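You operate a simulated robot arm through the tools that you are given. There is no shell and no other tool. Be economical: measure what you need, move in short steps, check, and stop when the job is done.

The job below is to be done with a simulated robot arm. You get a single attempt, and the scene is never put back.

TASK
Ease the grey board's wire to 30 kg, catch back on, retighten to 70 kg and log week 40.
Fine: grey catch off to ease, on again at 30 kg; the week goes on the grey week dial; never wind 15 kg over its first reading.

It is judged by the outcome, as a careful person would: the job done as asked, and still so three seconds after it is handed in. It fails if anything else is knocked over, pushed out of place, dropped, spilled or broken.

THE ROBOT
A 6-joint arm with a fingered hand on a trunk, on a base that drives. Base frame: it is fixed to the floor where the robot stands at the start and does not move with it; the origin is under the middle of the robot, x ahead of it, y to its left, z up. Readings come in m, degrees, newtons and seconds.
With the tool pointing down near the work surface it reaches from about 0.24 to 0.48 m from the robot's upright axis, wherever it stands. Its first joint turns from -166.0 to 166.0 degrees. Places, roughly: grey catch [0.6, 0, 1.2]; grey ratchet knob [0.6, -0.1, 1.2]; grey week dial [0.4, 0, 0.8]; post anchor knob [0.3, -0.7, 0.8]. Payload 2.3 kg.
Tool frame: the origin (TCP) lies between the finger pads and is the grasp point; the fingertips stand 0.022 m ahead of it; z points along the fingers, y is the line along which they close. The gripper opens to 0.112 m. The gripper's body begins 0.06 m behind the TCP. The gripper is a hand of 3 fingers: y runs from the thumb to the fingers, the wrist lies at [0, 0, -0.218] in the tool frame.
Orientation is told as [roll, pitch, yaw] about the base's x, y, z axes, in that order, counted from this pose: with the fingers straight down and closing along the base's y, the tool's x points along the base's -x, its y along +y and its z along -z.

THE INTERFACE
- The arm moves only by the tool move_arm. Its argument "deltas" is one flat list of numbers, 6 for each row, row after row: the shift along the base's x, y, z in units of 25 mm (1.0 is 25 mm), then the turn, a rotation vector about the base's x, y, z in units of 8 degrees (1.0 is 8 degrees). In form: [dx, dy, dz, rx, ry, rz, dx, dy, dz, rx, ry, rz, ...]. A call has 1 to 12 rows; each row shifts and turns the commanded pose from where the row before left it. A call with a number of a shift or a turn outside -1 to 1 is refused whole. Each row takes 0.2 s and may step no farther than 0.05 m and 8.6 degrees from the row before; otherwise, the whole call is refused. Where a pose cannot be reached the arm comes as near as it can. A force on the tool above 40 N (or 10 N above the force at the start of the call, whichever is more), or a blocked arm, ends the call early, and 0.2 s more pass. In this call time passes only in rows, and 0.2 s behind the last. The reply holds the time, the measured pose of the TCP, the force on the tool along the base axes, the opening and the grip force, in the units named above and with some noise, with the torque about the TCP (base axes, N m) and any sound that the robot's microphone picked up.
- Cameras (640 x 400 px; columns grow to the right, rows downward): "scene" is now at [0.0265, 0.1138, 1.3774]; the picture's right is [-0.27, -0.96, 0.00], its down [-0.64, 0.18, -0.75] and it looks along [0.72, -0.20, -0.66] (base axes); focal length 269 px, centre (320, 200). "wrist" rides on the gripper at [0.066, 0.003, -0.08] in the tool frame; the picture's right is [-0.05, 1.00, 0.00], its down [-0.77, -0.04, -0.64] and it looks along [-0.64, -0.03, 0.77] (tool axes); focal length 275 px, centre (320, 200). There is no depth. A picture from a camera that has moved, and an enlarged one, comes with that camera's place and axes in the base frame and with its lens. The place of the scene camera against the robot may be out by one fixed shift of up to 0.025 m in any direction.
- snapshot(camera): a new picture of that camera. It takes no simulated time.
- raise_lower(by): slides the trunk up (or, below 0, down) by that many m; the arm and the scene camera ride with it, the base frame stays. It gives what a move gives, with no picture.
- roll_base(legs): drives the robot by 1 to 6 legs, each [ahead, left, turn to the left] in m, m and degrees, along the robot's own axes; the way and the turn of a leg run together, so that a leg with both is an arc; at most 1.5 m and 180 degrees a leg. The arm and the cameras ride along, it lands a little off, and it stops where it bumps. It gives what a move gives.
- move_fingers(finger1, finger2, thumb_bend): sets how far each is bent, from 0 (flat) to 1 (curled in); at 0.3 the hand is open as for a grip, at 0.7 the pads meet at the TCP. One left out holds its place. A second passes; each finger stops where it meets its share of the squeeze, and holds until it gets a number again. It is the only way to open and close the hand. It gives what a move gives, with no picture; readings hold the bend of each and the force on the fingers (four entries, about 0 where the hand has none), thumb and palm.
- head_to(pan, tilt): turns the head with the scene camera to pan (to the left, within 155 degrees either way) and tilt (down, from -29 to 69), counted from straight ahead of the robot. It gives what a move gives.
- enlarge(camera, box): a new picture of the part [left, top, right, bottom] of that camera's present view, enlarged. It takes no simulated time.
- close_job(): hands the job in; it is judged then, once.

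Go step by step. Nothing tells you exact positions but the pictures and the camera data: compare them with the known pose of the tool, close in by small moves and look again before you grip or let go. The budget is 120 turns and 98 pictures, counting those below and the enlarged ones. Unless the task says otherwise, let go and move clear before handing in, and close with one line.

The tools are called after "Request:" as name(argument=value, ...) on one line, values as JSON. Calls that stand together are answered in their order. move_arm: Moves the arm, as the interface text tells. Its arguments: {"type":"object","properties":{"deltas":{"type":"array"}},"required":["deltas"]} The other tools are called the same way: raise_lower (by) slides the trunk up or down; move_fingers (finger1, finger2, thumb_bend) moves the fingers one by one; roll_base (legs) drives the base; head_to (pan, tilt) turns the head that bears the scene camera; snapshot (camera) takes a picture; enlarge (camera, box) takes an enlarged picture of a part of a camera's view; close_job () hands the job in.

At the start:

```text
time: 0.0
position: [0.2899, 0.0134, 0.9999]
ee_rot: [0.0, 0.0, 0.0]
wrist_force: [0.1, 0.1, -1.2]
torque: [-0.04, -0.04, 0.01]
width: 0.1118
grasp_force: 0.0
shape: jaw
bend: [0.3, 0.3, 0.3]
finger forces: [0.0, 0.1, 0.0, 0.0, 0.0, 0.1]
trunk travel left (down, up): [-0.275, 0.315]
robot x, y, heading: [0.0004, -0.0003, -0.1]
head pan, tilt: [-15.7, 41.3]
```

scene: 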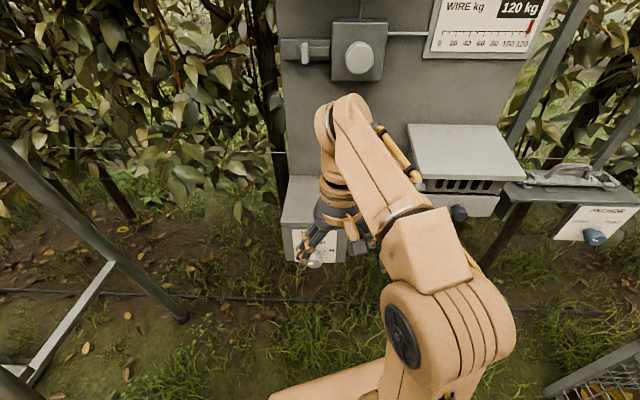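
wrist: 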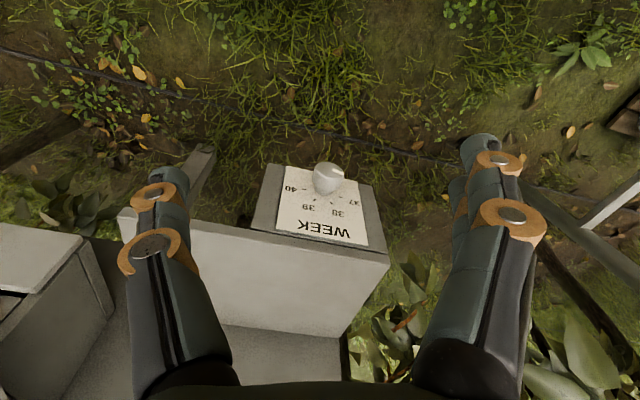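

I see a grey board with a catch slider, a ratchet knob, a wire gauge reading 120 kg, a week dial below, and an anchor knob to the right. I'll look at the details first.

Request:
head_to(pan=-10, tilt=20)

Request:
snapshot(camera="scene")

Request:
enlarge(camera="wrist", box=[240, 140, 400, 260])

```text
time: 0.8
position: [0.2895, 0.0127, 1.0003]
ee_rot: [-0.1, 0.1, 0.0]
wrist_force: [-0.4, 0.4, 0.1]
torque: [-0.02, 0.04, -0.05]
width: 0.112
grasp_force: 0.1
shape: jaw
bend: [0.3, 0.3, 0.3]
finger forces: [0.0, 0.1, 0.0, 0.0, 0.0, 0.0]
trunk travel left (down, up): [-0.275, 0.315]
robot x, y, heading: [0.0014, 0.0005, -0.1]
head pan, tilt: [-10.0, 20.0]
```

```text
95 pictures are left
camera scene: at [0.0372, 0.1203, 1.4106], right [-0.17, -0.98, 0.0], down [-0.34, 0.06, -0.94], along [0.93, -0.16, -0.34], focal length 269 px, centre (320, 200)
```

scene: 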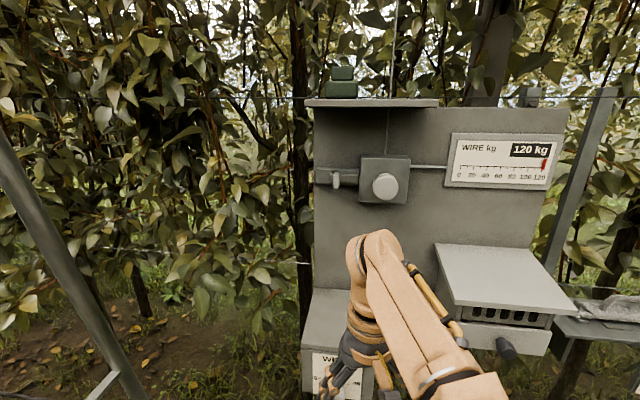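

```text
3.33 times, centred on (320, 200) of wrist
camera zoom: at [0.2225, 0.0156, 1.08], right [0.05, 1.0, 0.0], down [0.77, -0.04, 0.64], along [0.64, -0.03, -0.77], focal length 918 px, centre (320, 200)
```

zoom: 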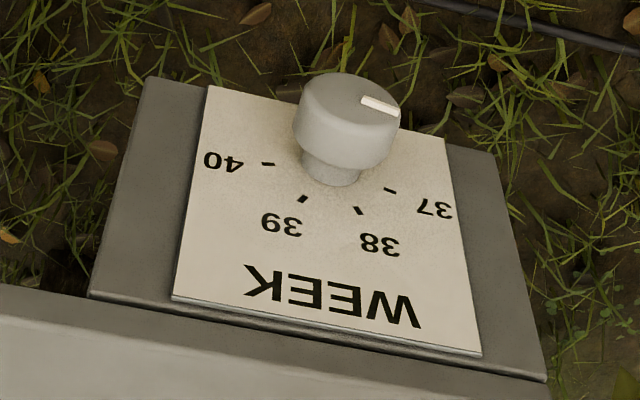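

Week dial has a round knob with a white pointer near 37; 40 is at the opposite side. Zooming on the catch, knob and gauge.

Request:
enlarge(camera="scene", box=[305, 120, 425, 220])

Request:
enlarge(camera="scene", box=[435, 120, 575, 200])

Request:
enlarge(camera="scene", box=[420, 230, 640, 380])

```text
4.00 times, centred on (365, 170) of scene
camera zoom: at [0.0372, 0.1203, 1.4106], right [-0.17, -0.98, 0.0], down [-0.34, 0.06, -0.94], along [0.93, -0.16, -0.34], focal length 1076 px, centre (140, 320)
```

zoom: 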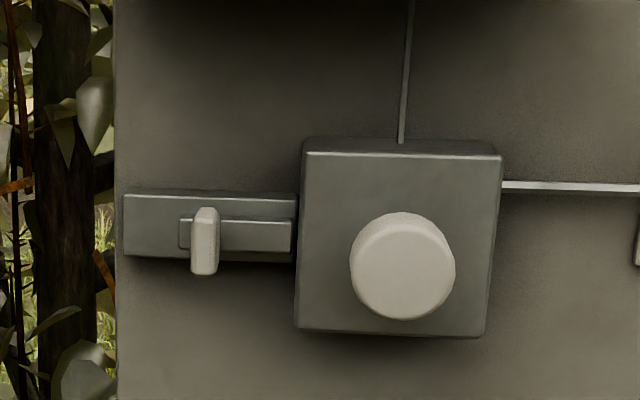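

```text
4.57 times, centred on (505, 160) of scene
camera zoom: at [0.0372, 0.1203, 1.4106], right [-0.17, -0.98, 0.0], down [-0.34, 0.06, -0.94], along [0.93, -0.16, -0.34], focal length 1230 px, centre (-526, 383)
```

zoom: 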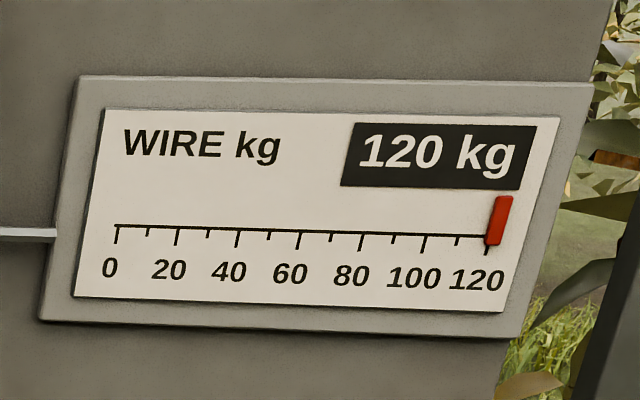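

```text
2.67 times, centred on (530, 305) of scene
camera zoom: at [0.0372, 0.1203, 1.4106], right [-0.17, -0.98, 0.0], down [-0.34, 0.06, -0.94], along [0.93, -0.16, -0.34], focal length 718 px, centre (-240, -80)
```

zoom: 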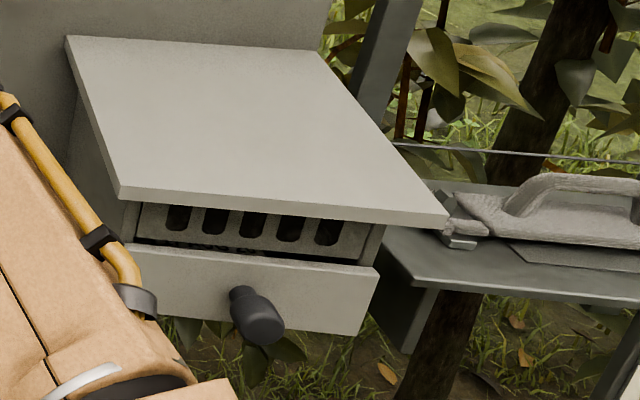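

The board is around x≈0.6 with catch near y≈-0.01 and knob near y≈-0.13, z≈1.23. I'll swing the hand to point forward, keeping it back from the board.

Request:
move_arm(deltas=[0.938, 0, -0.093, 0, -0.9375, 0, 0.919, 0, 0.054, 0, -0.9375, 0, 0.88, 0, 0.198, 0, -0.9375, 0, 0.823, 0, 0.337, 0, -0.9375, 0, 0.749, 0, 0.465, 0, -0.9375, 0, 0.657, 0, 0.585, 0, -0.9375, 0, 0.553, 0, 0.689, 0, -0.9375, 0, 0.433, 0, 0.781, 0, -0.9375, 0, 0.305, 0, 0.855, 0, -0.9375, 0, 0.166, 0, 0.912, 0, -0.9375, 0, 0.022, 0, 0.951, 0, -0.9375, 0, -0.125, 0, 0.97, 0, -0.9375, 0])

Request:
snapshot(camera="wrist")

Request:
snapshot(camera="scene")

```text
time: 3.5
position: [0.4469, 0.0101, 1.1606]
ee_rot: [-1.3, -87.1, 0.8]
wrist_force: [-0.5, -0.6, 0.5]
torque: [0.02, 0.02, 0.0]
width: 0.1121
grasp_force: 0.0
shape: jaw
bend: [0.3, 0.3, 0.3]
finger forces: [0.0, 0.1, 0.0, 0.1, 0.1, 0.1]
out of reach, approached as far as the arm can: row 12
trunk travel left (down, up): [-0.275, 0.315]
robot x, y, heading: [-0.0013, -0.0041, 0.2]
head pan, tilt: [-10.0, 20.0]
```

```text
90 pictures are left
camera wrist: at [0.3631, 0.0129, 1.097], right [0.01, 1.0, 0.05], down [-0.6, -0.03, 0.8], along [0.8, -0.04, 0.6], focal length 275 px, centre (320, 200)
```

wrist: 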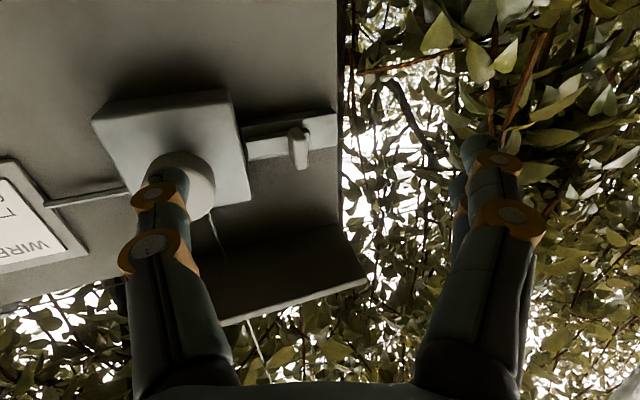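

```text
89 pictures are left
camera scene: at [0.0373, 0.1204, 1.4107], right [-0.17, -0.98, 0.0], down [-0.34, 0.06, -0.94], along [0.93, -0.16, -0.34], focal length 269 px, centre (320, 200)
```

scene: 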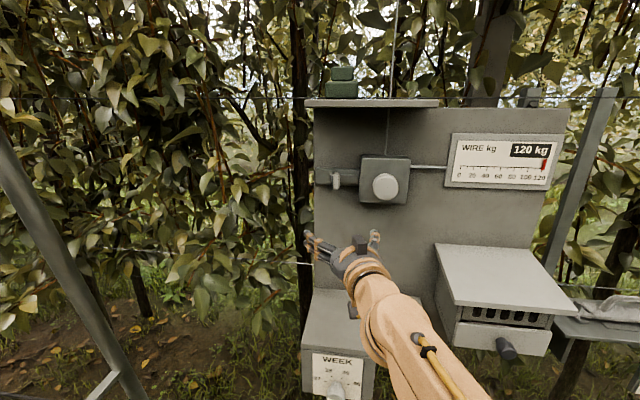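

Triangulated: catch thumb piece ≈(0.65,-0.022,1.236), knob face ≈(0.58,-0.122,1.236), diameter ≈0.058. Zooming in on the catch to see its travel.

Request:
enlarge(camera="scene", box=[310, 155, 374, 195])

Request:
enlarge(camera="wrist", box=[220, 90, 348, 190])

```text
10.00 times, centred on (342, 175) of scene
camera zoom: at [0.0373, 0.1204, 1.4107], right [-0.17, -0.98, 0.0], down [-0.34, 0.06, -0.94], along [0.93, -0.16, -0.34], focal length 2691 px, centre (100, 450)
```

zoom: 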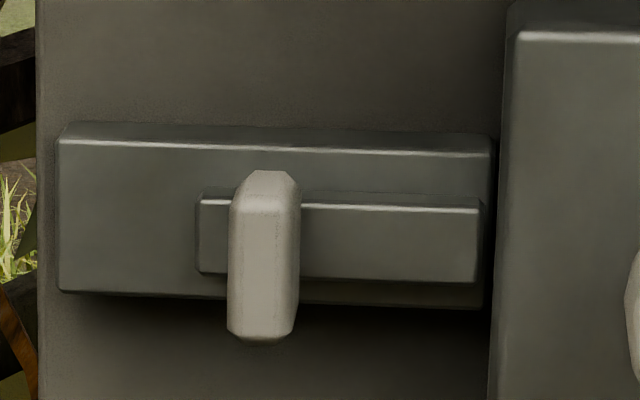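

```text
4.00 times, centred on (284, 140) of wrist
camera zoom: at [0.3631, 0.0129, 1.097], right [0.01, 1.0, 0.05], down [-0.6, -0.03, 0.8], along [0.8, -0.04, 0.6], focal length 1101 px, centre (464, 440)
```

zoom: 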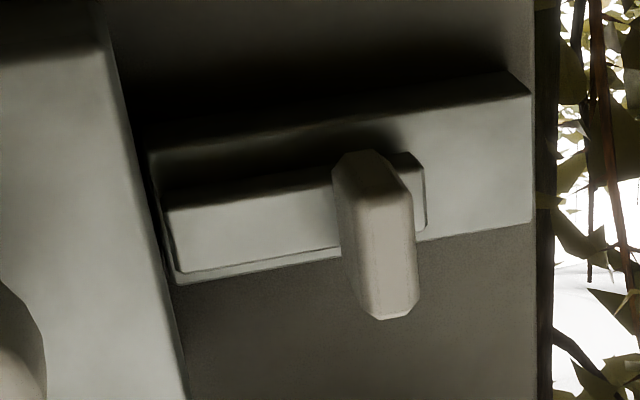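

The bolt bar is pushed right against the ratchet box (on); there is about 3 cm free travel to the left for off. I'll raise the trunk to catch height and partly close the hand so it can straddle the lever.

Request:
raise_lower(by=0.075)

Request:
move_fingers(finger1=0.5, finger2=0.5, thumb_bend=0.5)

Request:
move_arm(deltas=[0, -0.6, 0, 0.16, -0.36, -0.1, 0, -0.6, 0, 0, 0, 0])

Request:
snapshot(camera="wrist")

Request:
snapshot(camera="scene")

```text
time: 4.6
position: [0.4478, 0.0088, 1.2348]
ee_rot: [-0.5, -87.1, 0.1]
wrist_force: [0.1, -0.2, -0.4]
torque: [0.03, 0.0, -0.01]
width: 0.1116
grasp_force: 0.1
shape: jaw
bend: [0.3, 0.3, 0.3]
finger forces: [0.1, 0.1, 0.0, 0.1, 0.1, 0.1]
trunk travel left (down, up): [-0.35, 0.24]
robot x, y, heading: [0.0005, 0.0024, -0.1]
head pan, tilt: [-10.0, 20.0]
```

```text
time: 5.6
position: [0.4466, 0.0094, 1.235]
ee_rot: [-0.7, -87.1, 0.0]
wrist_force: [0.3, 0.5, 0.0]
torque: [0.0, 0.01, -0.01]
width: 0.0555
grasp_force: 0.2
shape: fingers
bend: [0.5, 0.5, 0.5]
finger forces: [0.0, 0.1, 0.1, 0.0, 0.0, 0.0]
trunk travel left (down, up): [-0.35, 0.24]
robot x, y, heading: [0.0014, -0.0012, 0.4]
head pan, tilt: [-10.0, 20.0]
```

```text
time: 6.2
position: [0.4483, -0.0041, 1.2367]
ee_rot: [57.8, -89.0, -59.7]
wrist_force: [-0.7, 0.5, 0.2]
torque: [0.04, 0.01, 0.01]
width: 0.0558
grasp_force: 0.0
shape: fingers
bend: [0.5, 0.5, 0.5]
finger forces: [0.1, 0.0, 0.0, 0.0, 0.0, 0.1]
out of reach, approached as far as the arm can: row 1, 2
trunk travel left (down, up): [-0.35, 0.24]
robot x, y, heading: [-0.0009, -0.0005, 0.1]
head pan, tilt: [-10.0, 20.0]
```

```text
86 pictures are left
camera wrist: at [0.3663, 0.0026, 1.1722], right [0.03, 1.0, 0.06], down [-0.63, -0.03, 0.78], along [0.78, -0.07, 0.63], focal length 275 px, centre (320, 200)
```

wrist: 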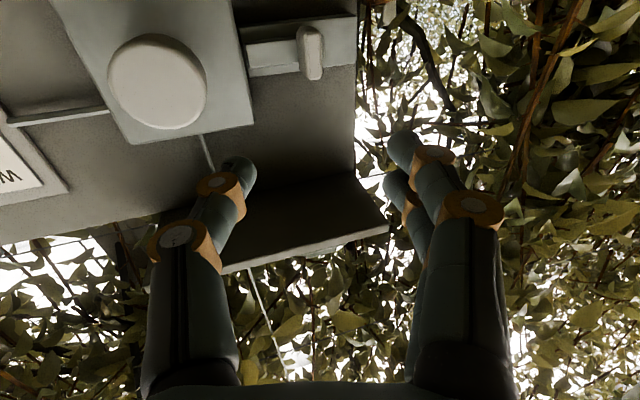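

```text
85 pictures are left
camera scene: at [0.0372, 0.1203, 1.4857], right [-0.17, -0.98, 0.0], down [-0.34, 0.06, -0.94], along [0.93, -0.16, -0.34], focal length 269 px, centre (320, 200)
```

scene: 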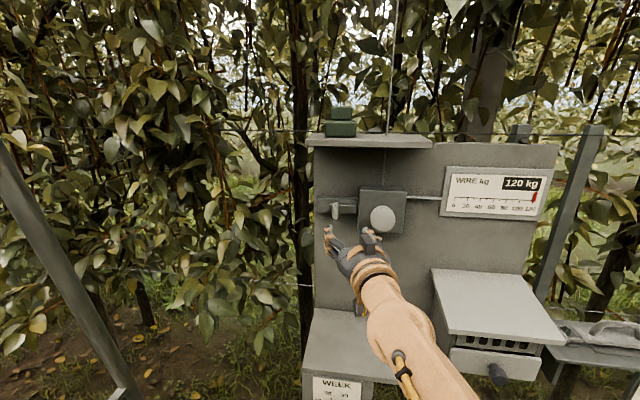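

Lever is about (0.655,-0.02,1.23). Moving ahead in steps, straddling it.

Request:
move_arm(deltas=[0.8, -0.2, -0.1, 0, 0, 0, 0.8, -0.2, -0.1, 0, 0, 0, 0.8, -0.2, -0.1, 0, 0, 0, 0.8, 0, 0, 0, 0, 0])

Request:
snapshot(camera="wrist")

Request:
enlarge(camera="scene", box=[290, 160, 450, 260])

```text
time: 7.2
position: [0.5271, -0.0059, 1.2356]
ee_rot: [86.4, -88.7, -87.9]
wrist_force: [-0.1, -0.6, -0.3]
torque: [0.0, -0.01, -0.02]
width: 0.0557
grasp_force: 0.0
shape: fingers
bend: [0.5, 0.5, 0.5]
finger forces: [0.1, 0.1, 0.0, 0.0, 0.0, 0.1]
out of reach, approached as far as the arm can: row 1, 2, 3
trunk travel left (down, up): [-0.35, 0.24]
robot x, y, heading: [0.0, -0.0003, 0.2]
head pan, tilt: [-10.0, 20.0]
```

```text
84 pictures are left
camera wrist: at [0.4451, 0.001, 1.169], right [0.03, 1.0, 0.07], down [-0.64, -0.04, 0.77], along [0.77, -0.06, 0.63], focal length 275 px, centre (320, 200)
```

wrist: 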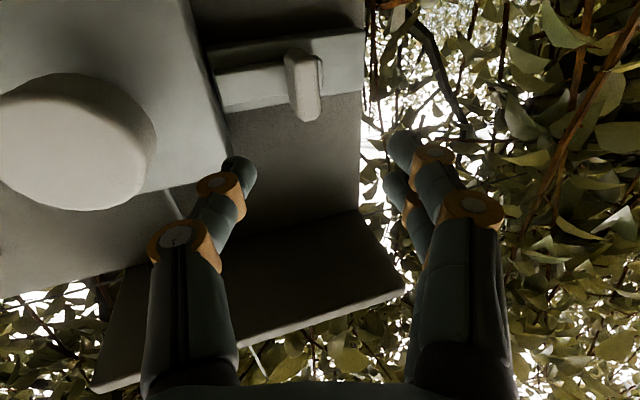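

```text
4.00 times, centred on (370, 210) of scene
camera zoom: at [0.0377, 0.1204, 1.4857], right [-0.17, -0.98, 0.0], down [-0.34, 0.06, -0.94], along [0.93, -0.16, -0.34], focal length 1076 px, centre (120, 160)
```

zoom: 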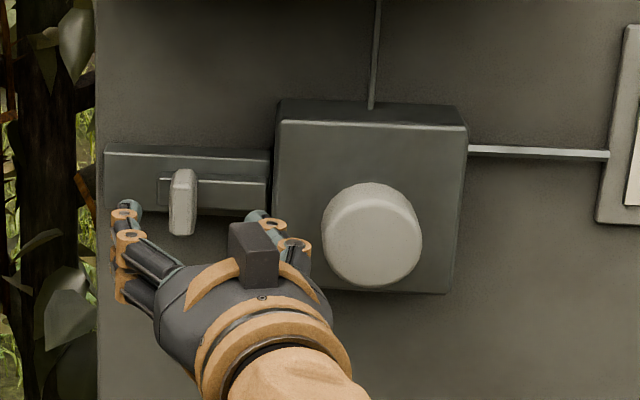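

Lever recomputed at y≈-0.02, z≈1.229. Nudging right and down a little to centre the hand on it.

Request:
move_arm(deltas=[0.4, -0.5, -0.25, 0, 0, 0])

```text
time: 7.6
position: [0.5371, -0.0069, 1.2339]
ee_rot: [84.0, -88.7, -85.6]
wrist_force: [-0.7, 1.1, -0.7]
torque: [-0.01, 0.02, 0.0]
width: 0.0559
grasp_force: 0.0
shape: fingers
bend: [0.5, 0.5, 0.5]
finger forces: [0.0, 0.0, 0.1, 0.0, 0.0, 0.0]
out of reach, approached as far as the arm can: row 1
trunk travel left (down, up): [-0.35, 0.24]
robot x, y, heading: [-0.0028, 0.0036, -0.1]
head pan, tilt: [-10.0, 20.0]
```

The arm is at a limit sideways here, so I'll shift the base right a little instead and lower the trunk slightly.

Request:
roll_base(legs=[[0, -0.015, 0]])

Request:
raise_lower(by=-0.005)

Request:
snapshot(camera="wrist")

```text
time: 8.3
position: [0.5365, -0.0235, 1.2341]
ee_rot: [84.8, -88.6, -86.5]
wrist_force: [0.1, -0.4, -0.3]
torque: [0.01, 0.04, 0.02]
width: 0.0557
grasp_force: 0.2
shape: fingers
bend: [0.5, 0.5, 0.5]
finger forces: [0.0, 0.0, 0.0, 0.0, 0.0, 0.1]
trunk travel left (down, up): [-0.35, 0.24]
robot x, y, heading: [0.0003, -0.0163, 0.2]
head pan, tilt: [-10.0, 20.0]
```

```text
time: 8.9
position: [0.5366, -0.0227, 1.2288]
ee_rot: [84.7, -88.8, -86.4]
wrist_force: [0.1, 0.0, -0.2]
torque: [0.0, -0.02, 0.0]
width: 0.0558
grasp_force: 0.0
shape: fingers
bend: [0.5, 0.5, 0.5]
finger forces: [0.0, 0.1, 0.0, 0.1, 0.0, 0.0]
trunk travel left (down, up): [-0.345, 0.245]
robot x, y, heading: [0.0028, -0.0157, 0.0]
head pan, tilt: [-10.0, 20.0]
```

```text
82 pictures are left
camera wrist: at [0.4554, -0.0157, 1.1627], right [0.03, 1.0, 0.07], down [-0.64, -0.03, 0.77], along [0.77, -0.07, 0.63], focal length 275 px, centre (320, 200)
```

wrist: 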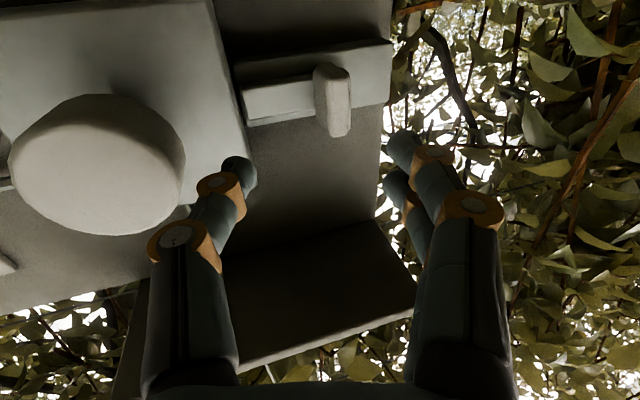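

Lever at y≈-0.018, z≈1.231, hand centred on y≈-0.023. Advancing to straddle.

Request:
move_arm(deltas=[0.8, 0, 0, 0, 0, 0, 0.8, 0, 0, 0, 0, 0, 0.8, 0.0, 0, 0, 0, 0])

Request:
snapshot(camera="wrist")

Request:
enlarge(camera="scene", box=[290, 160, 450, 260])

```text
time: 9.7
position: [0.5843, -0.0241, 1.2279]
ee_rot: [91.0, -88.7, -93.0]
wrist_force: [0.2, -1.1, -0.7]
torque: [-0.01, -0.03, -0.02]
width: 0.0558
grasp_force: 0.1
shape: fingers
bend: [0.5, 0.5, 0.5]
finger forces: [0.0, 0.0, 0.1, 0.0, 0.1, 0.0]
out of reach, approached as far as the arm can: row 3
trunk travel left (down, up): [-0.345, 0.245]
robot x, y, heading: [0.0035, -0.0159, -0.0]
head pan, tilt: [-10.0, 20.0]
```

```text
81 pictures are left
camera wrist: at [0.5029, -0.0171, 1.162], right [0.03, 1.0, 0.07], down [-0.64, -0.03, 0.77], along [0.77, -0.07, 0.63], focal length 275 px, centre (320, 200)
```

wrist: 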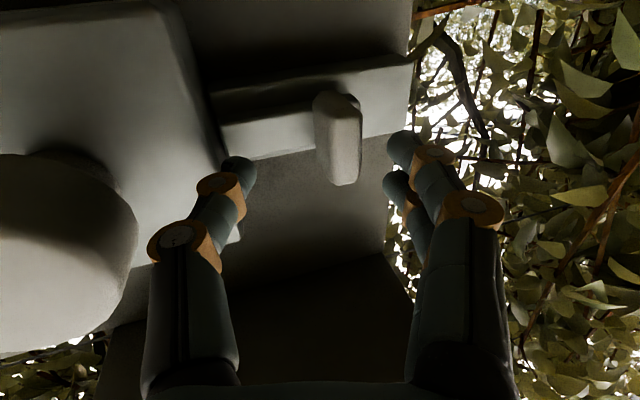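

```text
4.00 times, centred on (370, 210) of scene
camera zoom: at [0.0374, 0.1055, 1.4807], right [-0.17, -0.98, 0.0], down [-0.34, 0.06, -0.94], along [0.93, -0.16, -0.34], focal length 1076 px, centre (120, 160)
```

zoom: 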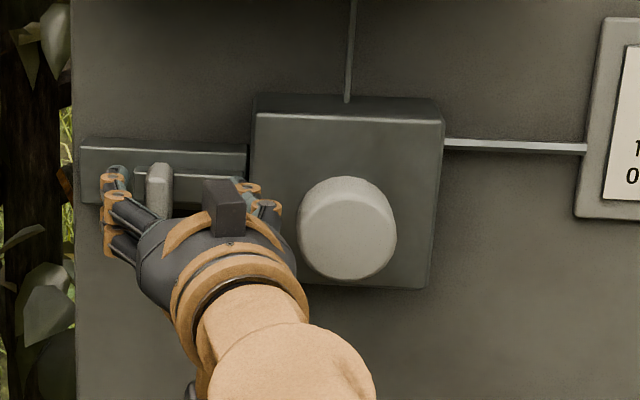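

Aligned. Arm is near its extension limit, so I'll drive the base 4.5 cm forward.

Request:
roll_base(legs=[[0.045, 0, 0]])

Request:
snapshot(camera="wrist")

Request:
enlarge(camera="scene", box=[270, 160, 430, 260])

```text
time: 10.6
position: [0.5993, -0.0192, 1.2325]
ee_rot: [110.4, -88.8, -112.0]
wrist_force: [-25.0, 7.2, -2.2]
torque: [0.17, 0.17, -0.42]
width: 0.0454
grasp_force: 16.4
shape: fingers
bend: [0.46, 0.5, 0.59]
finger forces: [3.1, 1.7, 0.0, 0.0, 27.2, 0.1]
trunk travel left (down, up): [-0.345, 0.245]
robot x, y, heading: [0.0275, -0.0157, -0.1]
head pan, tilt: [-10.0, 20.0]
stopped in leg 1: the force on the tool passed its limit at 44 N (the readings are from after the stop); the commanded pose is now the measured one
```

```text
79 pictures are left
camera wrist: at [0.5191, -0.0128, 1.1658], right [0.03, 1.0, 0.07], down [-0.64, -0.03, 0.77], along [0.77, -0.06, 0.64], focal length 275 px, centre (320, 200)
```

wrist: 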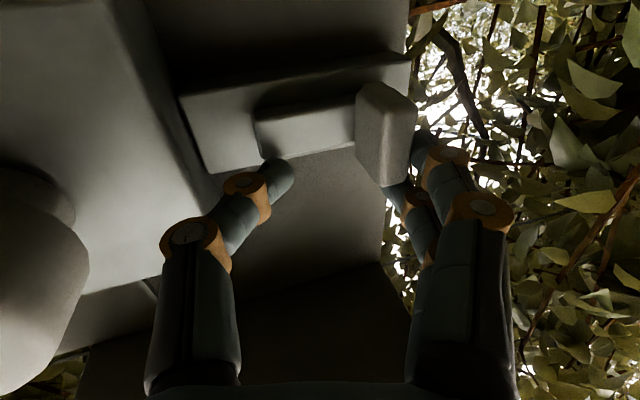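

```text
4.00 times, centred on (350, 210) of scene
camera zoom: at [0.0522, 0.1086, 1.4805], right [-0.17, -0.98, 0.0], down [-0.33, 0.06, -0.94], along [0.93, -0.16, -0.34], focal length 1076 px, centre (200, 160)
```

zoom: 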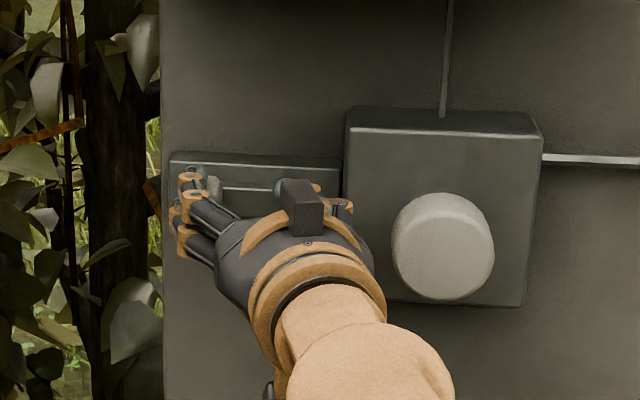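

The thumb contacted and slid the lever left already. Backing off a little and reading the gauge.

Request:
roll_base(legs=[[-0.03, 0, 0]])

Request:
snapshot(camera="scene")

Request:
snapshot(camera="wrist")

```text
time: 11.4
position: [0.5758, -0.0225, 1.2298]
ee_rot: [90.6, -88.7, -92.4]
wrist_force: [0.1, 0.2, -0.2]
torque: [0.02, 0.01, 0.0]
width: 0.0551
grasp_force: 0.1
shape: fingers
bend: [0.5, 0.5, 0.5]
finger forces: [0.1, 0.0, 0.1, 0.0, 0.1, 0.0]
trunk travel left (down, up): [-0.345, 0.245]
robot x, y, heading: [-0.0066, -0.0144, 0.0]
head pan, tilt: [-10.0, 20.0]
```

```text
77 pictures are left
camera scene: at [0.0295, 0.1055, 1.4807], right [-0.17, -0.98, 0.0], down [-0.34, 0.06, -0.94], along [0.93, -0.16, -0.34], focal length 269 px, centre (320, 200)
```

scene: 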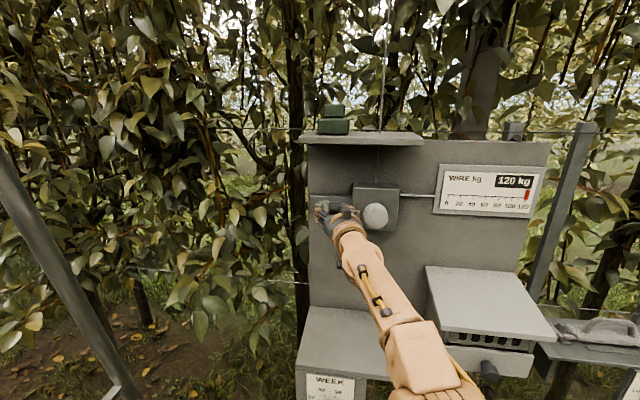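

```text
76 pictures are left
camera wrist: at [0.4952, -0.0154, 1.1623], right [0.03, 1.0, 0.07], down [-0.64, -0.03, 0.77], along [0.77, -0.07, 0.63], focal length 275 px, centre (320, 200)
```

wrist: 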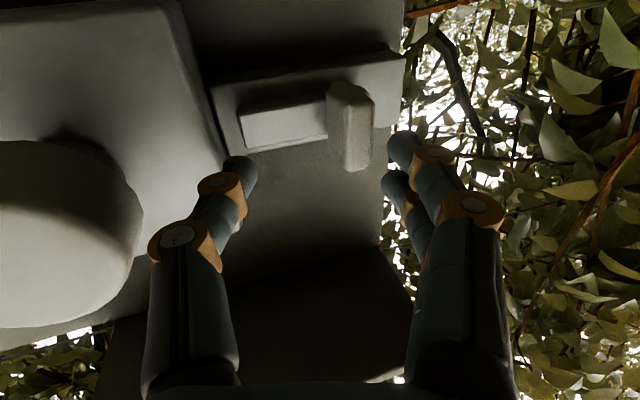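

The lever moved ~1 cm left, gauge still 120 kg. Re-triangulating with wrist views, the lever front is at x≈0.605, z≈1.213, y≈-0.010; lowering and centring on it.

Request:
raise_lower(by=-0.015)

Request:
move_arm(deltas=[0, 0.5, 0, 0, 0, 0])

Request:
snapshot(camera="wrist")

```text
time: 12.0
position: [0.5778, -0.0222, 1.2136]
ee_rot: [88.2, -88.7, -89.9]
wrist_force: [0.3, -0.5, -0.7]
torque: [0.01, 0.0, -0.01]
width: 0.0552
grasp_force: 0.0
shape: fingers
bend: [0.5, 0.5, 0.5]
finger forces: [0.1, 0.0, 0.1, 0.0, 0.0, 0.0]
trunk travel left (down, up): [-0.33, 0.26]
robot x, y, heading: [-0.0101, -0.0121, -0.2]
head pan, tilt: [-10.0, 20.0]
```

```text
time: 12.4
position: [0.5767, -0.0116, 1.2134]
ee_rot: [88.6, -88.9, -90.3]
wrist_force: [0.7, -0.3, -0.1]
torque: [0.03, -0.02, 0.07]
width: 0.0551
grasp_force: 0.0
shape: fingers
bend: [0.5, 0.5, 0.5]
finger forces: [0.0, 0.0, 0.0, 0.0, 0.1, 0.1]
trunk travel left (down, up): [-0.33, 0.26]
robot x, y, heading: [-0.0077, -0.0151, 0.5]
head pan, tilt: [-10.0, 20.0]
```

```text
75 pictures are left
camera wrist: at [0.4955, -0.0043, 1.1473], right [0.03, 1.0, 0.07], down [-0.64, -0.03, 0.77], along [0.77, -0.07, 0.63], focal length 275 px, centre (320, 200)
```

wrist: 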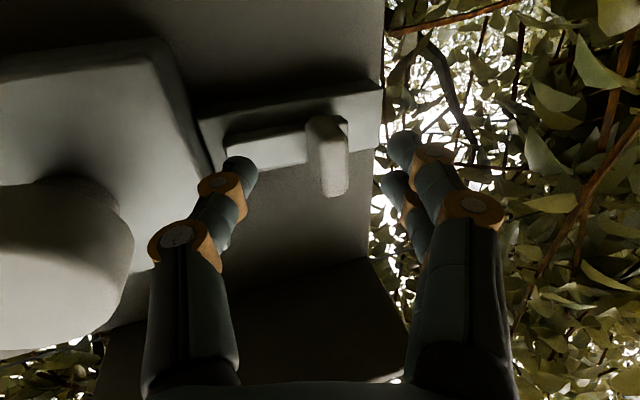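

Centred on the lever now. Advancing 2 cm and narrowing the fingers around it.

Request:
move_arm(deltas=[0.5, 0, 0, 0, 0, 0, 0.4, 0, 0, 0, 0, 0])

Request:
move_fingers(finger1=0.6, finger2=0.6, thumb_bend=0.6)

Request:
snapshot(camera="wrist")

```text
time: 13.0
position: [0.595, -0.0104, 1.2157]
ee_rot: [96.2, -88.7, -98.1]
wrist_force: [-5.6, 2.1, -0.2]
torque: [0.01, -0.02, -0.15]
width: 0.0549
grasp_force: 2.2
shape: fingers
bend: [0.5, 0.5, 0.5]
finger forces: [0.0, 0.0, 0.1, 0.0, 5.0, 0.0]
out of reach, approached as far as the arm can: row 2
trunk travel left (down, up): [-0.33, 0.26]
robot x, y, heading: [-0.0081, -0.0129, 0.2]
head pan, tilt: [-10.0, 20.0]
```

```text
time: 14.0
position: [0.5953, -0.0103, 1.2135]
ee_rot: [90.6, -88.7, -92.4]
wrist_force: [1.0, 0.2, -0.4]
torque: [-0.02, 0.01, 0.01]
width: 0.0277
grasp_force: 0.1
shape: fingers
bend: [0.6, 0.6, 0.6]
finger forces: [0.0, 0.1, 0.0, 0.0, 0.0, 0.0]
trunk travel left (down, up): [-0.33, 0.26]
robot x, y, heading: [-0.005, -0.0163, 0.2]
head pan, tilt: [-10.0, 20.0]
```

```text
74 pictures are left
camera wrist: at [0.5154, -0.0044, 1.1475], right [0.03, 1.0, 0.07], down [-0.64, -0.03, 0.77], along [0.77, -0.07, 0.63], focal length 275 px, centre (320, 200)
```

wrist: 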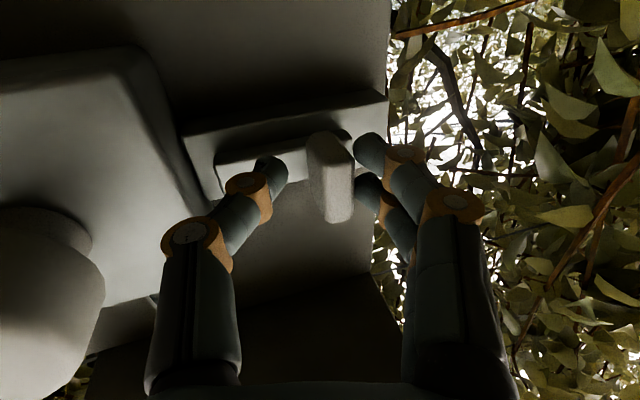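

The fingers flank the lever. Sliding left to push it fully off.

Request:
move_arm(deltas=[0, 0.4, 0, 0, 0, 0, 0, 0.4, 0, 0, 0, 0, 0, 0.4, 0, 0, 0, 0])

Request:
snapshot(camera="wrist")

Request:
enlarge(camera="scene", box=[300, 150, 560, 250])

```text
time: 14.8
position: [0.5971, 0.021, 1.2125]
ee_rot: [88.1, -88.8, -89.7]
wrist_force: [-0.7, -0.1, -0.1]
torque: [-0.02, 0.0, -0.02]
width: 0.0293
grasp_force: 0.2
shape: fingers
bend: [0.6, 0.6, 0.59]
finger forces: [0.1, 0.0, 0.0, 0.1, 0.6, 0.0]
trunk travel left (down, up): [-0.33, 0.26]
robot x, y, heading: [-0.0045, -0.0111, 0.4]
head pan, tilt: [-10.0, 20.0]
```

```text
73 pictures are left
camera wrist: at [0.5161, 0.0268, 1.1463], right [0.03, 1.0, 0.07], down [-0.64, -0.03, 0.77], along [0.77, -0.07, 0.63], focal length 275 px, centre (320, 200)
```

wrist: 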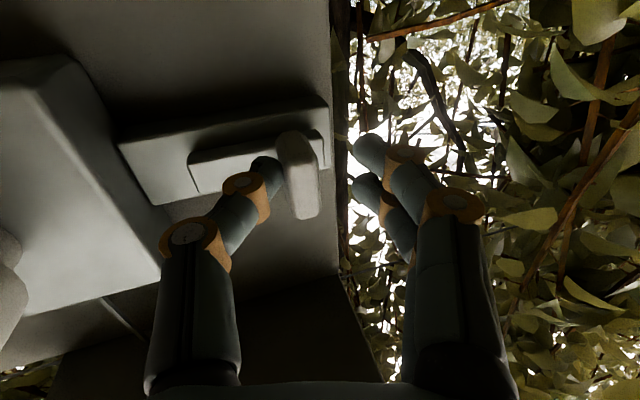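

```text
2.46 times, centred on (430, 200) of scene
camera zoom: at [0.031, 0.1053, 1.4657], right [-0.17, -0.98, 0.0], down [-0.34, 0.06, -0.94], along [0.93, -0.16, -0.34], focal length 662 px, centre (49, 200)
```

zoom: 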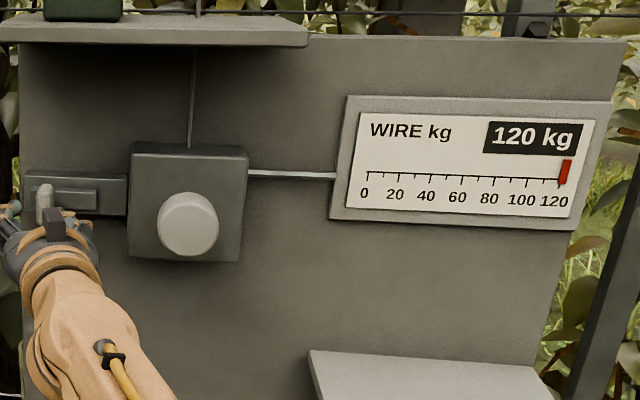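

The bolt is almost at the left end. One small extra push to find the stop.

Request:
move_arm(deltas=[0, 0.3, 0, 0, 0, 0, 0, 0.3, 0, 0, 0, 0])

Request:
snapshot(camera="wrist")

```text
time: 15.4
position: [0.5964, 0.033, 1.2153]
ee_rot: [87.7, -88.6, -89.5]
wrist_force: [-1.8, -5.4, -2.2]
torque: [0.1, 0.07, -0.15]
width: 0.0346
grasp_force: 3.7
shape: fingers
bend: [0.6, 0.6, 0.58]
finger forces: [0.0, 0.1, 0.0, 0.0, 6.4, 0.0]
trunk travel left (down, up): [-0.33, 0.26]
robot x, y, heading: [-0.0052, -0.0158, -0.2]
head pan, tilt: [-10.0, 20.0]
```

```text
71 pictures are left
camera wrist: at [0.5156, 0.0395, 1.1476], right [0.03, 1.0, 0.07], down [-0.64, -0.04, 0.77], along [0.77, -0.07, 0.63], focal length 275 px, centre (320, 200)
```

wrist: 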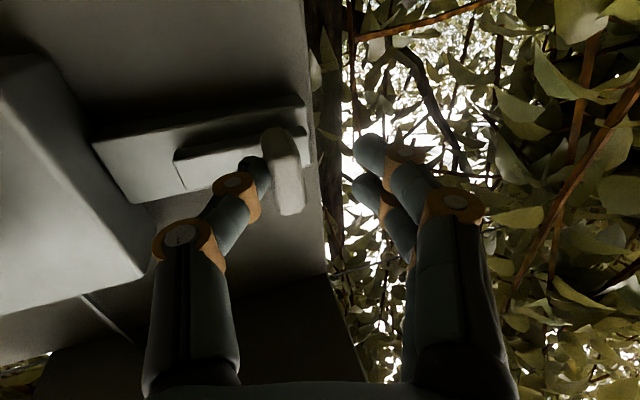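

Firm stop reached: catch is off, gauge still 120 kg. Now backing off and moving over to the ratchet knob at about (0.56,-0.12,1.223).

Request:
roll_base(legs=[[-0.09, 0, 0], [0, -0.153, 0]])

Request:
move_fingers(finger1=0.3, finger2=0.3, thumb_bend=0.3)

Request:
raise_lower(by=0.01)

Request:
snapshot(camera="wrist")

Request:
snapshot(camera="scene")

```text
time: 17.5
position: [0.5074, -0.1212, 1.2137]
ee_rot: [87.7, -88.7, -89.3]
wrist_force: [-0.4, -0.3, 0.0]
torque: [0.02, -0.01, -0.03]
width: 0.0272
grasp_force: 0.1
shape: fingers
bend: [0.6, 0.6, 0.6]
finger forces: [0.0, 0.0, 0.0, 0.0, 0.1, 0.0]
trunk travel left (down, up): [-0.33, 0.26]
robot x, y, heading: [-0.0929, -0.1705, 0.4]
head pan, tilt: [-10.0, 20.0]
```

```text
time: 18.5
position: [0.5065, -0.1206, 1.214]
ee_rot: [88.1, -88.7, -89.7]
wrist_force: [0.0, 0.0, 0.1]
torque: [0.06, -0.02, 0.04]
width: 0.111
grasp_force: 0.0
shape: fingers
bend: [0.3, 0.3, 0.3]
finger forces: [0.0, 0.0, 0.0, 0.0, 0.0, 0.0]
trunk travel left (down, up): [-0.33, 0.26]
robot x, y, heading: [-0.098, -0.1686, 0.5]
head pan, tilt: [-10.0, 20.0]
```

```text
time: 19.1
position: [0.5076, -0.1196, 1.2242]
ee_rot: [87.8, -88.8, -89.6]
wrist_force: [-0.5, -0.9, 0.3]
torque: [0.0, -0.02, -0.01]
width: 0.1112
grasp_force: 0.1
shape: fingers
bend: [0.3, 0.3, 0.3]
finger forces: [0.1, 0.0, 0.1, 0.1, 0.1, 0.1]
trunk travel left (down, up): [-0.34, 0.25]
robot x, y, heading: [-0.0958, -0.1706, 0.2]
head pan, tilt: [-10.0, 20.0]
```

```text
70 pictures are left
camera wrist: at [0.4266, -0.1135, 1.1575], right [0.03, 1.0, 0.07], down [-0.64, -0.03, 0.77], along [0.77, -0.07, 0.63], focal length 275 px, centre (320, 200)
```

wrist: 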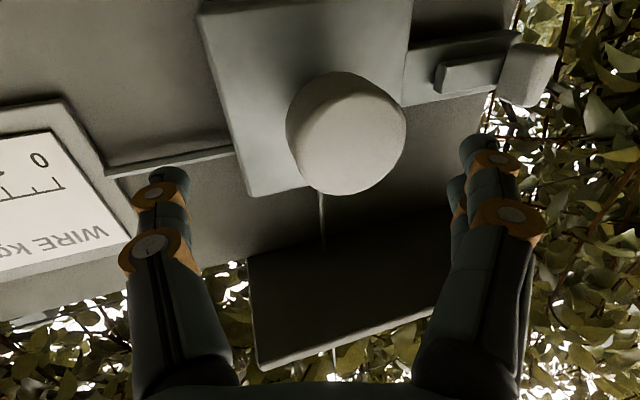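

```text
69 pictures are left
camera scene: at [-0.0586, -0.0492, 1.4758], right [-0.17, -0.98, 0.0], down [-0.34, 0.06, -0.94], along [0.93, -0.16, -0.34], focal length 269 px, centre (320, 200)
```

scene: 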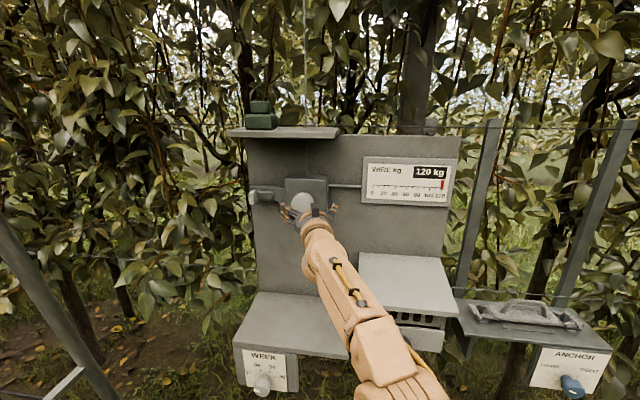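

Knob face at ≈(0.56,-0.109,1.227). Correcting sideways and driving in to surround the knob.

Request:
move_arm(deltas=[0, 0.4, 0.05, 0, 0, 0])

Request:
roll_base(legs=[[0.05, 0, 0]])

Request:
snapshot(camera="wrist")

Request:
enlarge(camera="scene", box=[220, 150, 380, 250])

```text
time: 19.5
position: [0.5073, -0.1104, 1.2246]
ee_rot: [88.9, -88.7, -90.6]
wrist_force: [-1.4, -0.5, 0.2]
torque: [0.0, -0.01, 0.01]
width: 0.1111
grasp_force: 0.0
shape: fingers
bend: [0.3, 0.3, 0.3]
finger forces: [0.0, 0.0, 0.0, 0.0, 0.0, 0.0]
trunk travel left (down, up): [-0.34, 0.25]
robot x, y, heading: [-0.0928, -0.1756, 0.0]
head pan, tilt: [-10.0, 20.0]
```

```text
time: 20.4
position: [0.5562, -0.1112, 1.2254]
ee_rot: [89.3, -88.7, -91.0]
wrist_force: [-2.4, -1.4, 0.2]
torque: [-0.04, 0.01, -0.14]
width: 0.1147
grasp_force: 1.1
shape: fingers
bend: [0.3, 0.3, 0.28]
finger forces: [0.0, 0.0, 0.1, 0.1, 2.3, 0.0]
trunk travel left (down, up): [-0.34, 0.25]
robot x, y, heading: [-0.0487, -0.1692, -0.0]
head pan, tilt: [-10.0, 20.0]
```

```text
68 pictures are left
camera wrist: at [0.4756, -0.1048, 1.1585], right [0.03, 1.0, 0.07], down [-0.64, -0.03, 0.77], along [0.77, -0.07, 0.63], focal length 275 px, centre (320, 200)
```

wrist: 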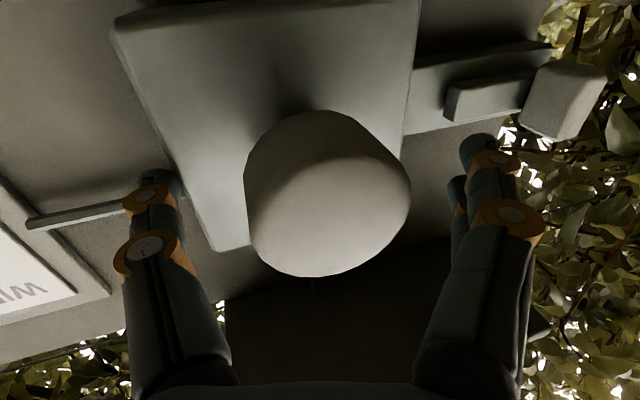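

```text
4.00 times, centred on (300, 200) of scene
camera zoom: at [-0.0086, -0.0501, 1.4758], right [-0.17, -0.98, 0.0], down [-0.34, 0.06, -0.94], along [0.93, -0.16, -0.34], focal length 1076 px, centre (400, 200)
```

zoom: 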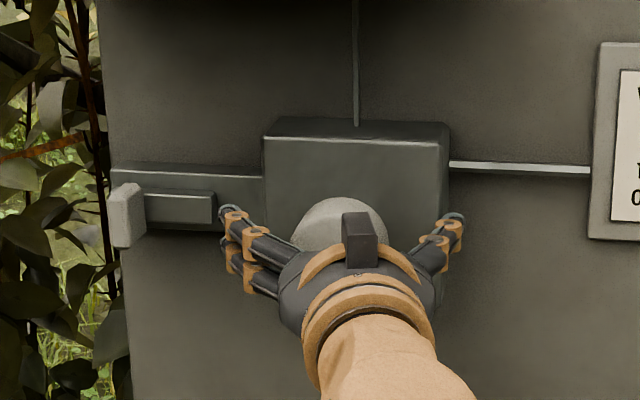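

The thumb is brushing the rod on the right, so I'll back off a touch, narrow the hand so it stays inside the box outline, and lift 5 mm.

Request:
roll_base(legs=[[-0.02, 0, 0]])

Request:
move_fingers(finger1=0.41, finger2=0.41, thumb_bend=0.41)

Request:
raise_lower(by=0.005)

Request:
roll_base(legs=[[0.02, 0, 0]])

Request:
snapshot(camera="wrist")

```text
time: 21.2
position: [0.5356, -0.1109, 1.225]
ee_rot: [91.7, -88.8, -93.4]
wrist_force: [0.3, 0.2, 1.0]
torque: [0.0, 0.02, 0.02]
width: 0.1116
grasp_force: 0.0
shape: fingers
bend: [0.3, 0.3, 0.3]
finger forces: [0.1, 0.0, 0.1, 0.1, 0.0, 0.0]
trunk travel left (down, up): [-0.34, 0.25]
robot x, y, heading: [-0.0682, -0.1678, 0.3]
head pan, tilt: [-10.0, 20.0]
```

```text
time: 22.2
position: [0.5374, -0.11, 1.2249]
ee_rot: [89.3, -88.8, -90.9]
wrist_force: [0.3, 0.3, -1.3]
torque: [-0.02, 0.01, -0.01]
width: 0.0816
grasp_force: 0.0
shape: fingers
bend: [0.41, 0.41, 0.41]
finger forces: [0.0, 0.0, 0.0, 0.0, 0.1, 0.0]
trunk travel left (down, up): [-0.34, 0.25]
robot x, y, heading: [-0.0655, -0.1692, -0.1]
head pan, tilt: [-10.0, 20.0]
```

```text
time: 22.7
position: [0.5382, -0.1106, 1.2296]
ee_rot: [89.2, -89.0, -90.8]
wrist_force: [0.8, -0.1, 0.7]
torque: [0.01, -0.02, -0.01]
width: 0.0815
grasp_force: 0.1
shape: fingers
bend: [0.41, 0.41, 0.41]
finger forces: [0.0, 0.1, 0.0, 0.0, 0.1, 0.1]
trunk travel left (down, up): [-0.345, 0.245]
robot x, y, heading: [-0.0693, -0.1706, 0.4]
head pan, tilt: [-10.0, 20.0]
```

```text
time: 23.5
position: [0.5498, -0.1067, 1.2338]
ee_rot: [108.0, -88.7, -109.5]
wrist_force: [-24.0, 6.2, -3.4]
torque: [0.23, 0.09, -1.21]
width: 0.0832
grasp_force: 12.0
shape: fingers
bend: [0.41, 0.41, 0.42]
finger forces: [0.1, 0.0, 0.0, 0.0, 24.7, 0.0]
trunk travel left (down, up): [-0.345, 0.245]
robot x, y, heading: [-0.0454, -0.1662, 0.2]
head pan, tilt: [-10.0, 20.0]
```

```text
66 pictures are left
camera wrist: at [0.469, -0.1013, 1.1667], right [0.03, 1.0, 0.07], down [-0.64, -0.03, 0.77], along [0.77, -0.06, 0.64], focal length 275 px, centre (320, 200)
```

wrist: 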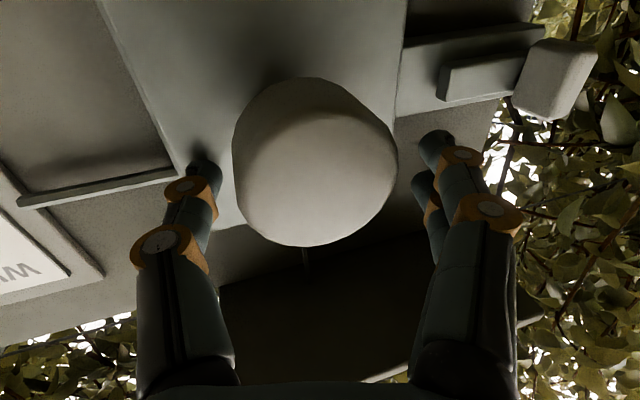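

The thumb tip rests on the box face (x≈0.57). Backing off slightly and gripping the knob.

Request:
roll_base(legs=[[-0.012, 0, 0]])

Request:
move_fingers(finger1=0.6, finger2=0.6, thumb_bend=0.6)

Request:
snapshot(camera="wrist")

```text
time: 24.3
position: [0.5449, -0.111, 1.2306]
ee_rot: [91.8, -88.8, -93.4]
wrist_force: [0.4, 0.7, -1.3]
torque: [0.0, -0.01, -0.02]
width: 0.0812
grasp_force: 0.2
shape: fingers
bend: [0.41, 0.41, 0.41]
finger forces: [0.0, 0.0, 0.0, 0.1, 0.0, 0.0]
trunk travel left (down, up): [-0.345, 0.245]
robot x, y, heading: [-0.058, -0.1688, 0.2]
head pan, tilt: [-10.0, 20.0]
```

```text
time: 25.3
position: [0.544, -0.1108, 1.2304]
ee_rot: [91.6, -88.6, -93.2]
wrist_force: [1.1, -1.2, 3.2]
torque: [-0.01, -0.02, 0.03]
width: 0.0459
grasp_force: 6.6
shape: fingers
bend: [0.53, 0.58, 0.56]
finger forces: [4.5, 1.6, 0.0, 0.0, 7.8, 0.1]
trunk travel left (down, up): [-0.345, 0.245]
robot x, y, heading: [-0.0607, -0.1695, 0.1]
head pan, tilt: [-10.0, 20.0]
```

```text
65 pictures are left
camera wrist: at [0.463, -0.1042, 1.1639], right [0.03, 1.0, 0.07], down [-0.64, -0.03, 0.77], along [0.77, -0.07, 0.63], focal length 275 px, centre (320, 200)
```

wrist: 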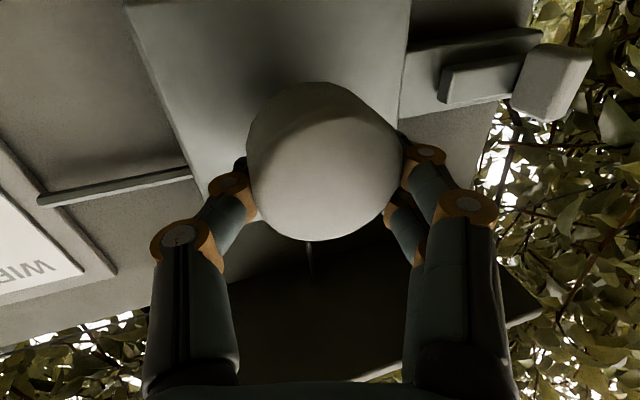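

The fingers sit about 1 cm above the knob's centre. Opening, lowering, and regripping.

Request:
move_fingers(finger1=0.41, finger2=0.41, thumb_bend=0.41)

Request:
raise_lower(by=-0.012)

Request:
move_fingers(finger1=0.65, finger2=0.65, thumb_bend=0.65)

Request:
snapshot(camera="wrist")

```text
time: 26.3
position: [0.5432, -0.1096, 1.2292]
ee_rot: [90.9, -88.8, -92.6]
wrist_force: [0.1, -0.4, 0.8]
torque: [0.01, -0.01, 0.01]
width: 0.0806
grasp_force: 0.0
shape: fingers
bend: [0.41, 0.41, 0.41]
finger forces: [0.0, 0.0, 0.0, 0.0, 0.1, 0.0]
trunk travel left (down, up): [-0.345, 0.245]
robot x, y, heading: [-0.0562, -0.1704, 0.0]
head pan, tilt: [-10.0, 20.0]
```

```text
time: 26.9
position: [0.5439, -0.1103, 1.2185]
ee_rot: [91.2, -88.8, -92.8]
wrist_force: [-0.1, 0.0, -1.3]
torque: [0.01, -0.01, 0.01]
width: 0.0803
grasp_force: 0.1
shape: fingers
bend: [0.41, 0.41, 0.41]
finger forces: [0.0, 0.0, 0.1, 0.0, 0.0, 0.0]
trunk travel left (down, up): [-0.333, 0.257]
robot x, y, heading: [-0.0567, -0.1726, 0.1]
head pan, tilt: [-10.0, 20.0]
```

```text
time: 27.9
position: [0.5447, -0.1108, 1.2174]
ee_rot: [89.7, -88.7, -91.2]
wrist_force: [1.6, -1.9, 0.6]
torque: [0.02, -0.01, 0.1]
width: 0.0447
grasp_force: 13.6
shape: fingers
bend: [0.56, 0.55, 0.58]
finger forces: [5.7, 6.8, 0.0, 0.1, 14.1, 0.0]
trunk travel left (down, up): [-0.333, 0.257]
robot x, y, heading: [-0.057, -0.1709, 0.1]
head pan, tilt: [-10.0, 20.0]
```

```text
64 pictures are left
camera wrist: at [0.4635, -0.1042, 1.1515], right [0.03, 1.0, 0.07], down [-0.64, -0.03, 0.77], along [0.77, -0.07, 0.63], focal length 275 px, centre (320, 200)
```

wrist: 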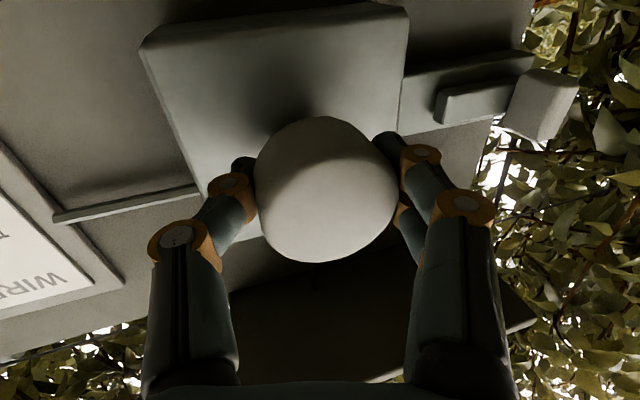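

Both fingers share force evenly, so the grip is centred. Trial turn of 6° anticlockwise, then check the gauge.

Request:
move_arm(deltas=[0, 0, 0, -0.75, 0, 0])

Request:
enlarge(camera="scene", box=[260, 140, 480, 240])

```text
time: 28.3
position: [0.5458, -0.1088, 1.2183]
ee_rot: [-91.6, -85.1, 90.0]
wrist_force: [2.7, -1.8, -0.2]
torque: [0.06, -0.01, 0.07]
width: 0.0445
grasp_force: 13.2
shape: fingers
bend: [0.56, 0.55, 0.58]
finger forces: [5.4, 6.7, 0.0, 0.0, 14.5, 0.0]
trunk travel left (down, up): [-0.333, 0.257]
robot x, y, heading: [-0.0556, -0.1667, 0.2]
head pan, tilt: [-10.0, 20.0]
```

```text
2.91 times, centred on (370, 190) of scene
camera zoom: at [-0.0201, -0.05, 1.4687], right [-0.17, -0.99, 0.0], down [-0.34, 0.06, -0.94], along [0.93, -0.16, -0.34], focal length 783 px, centre (174, 229)
```

zoom: 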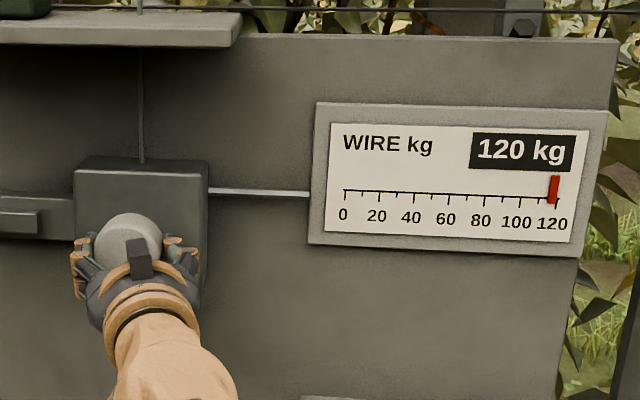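

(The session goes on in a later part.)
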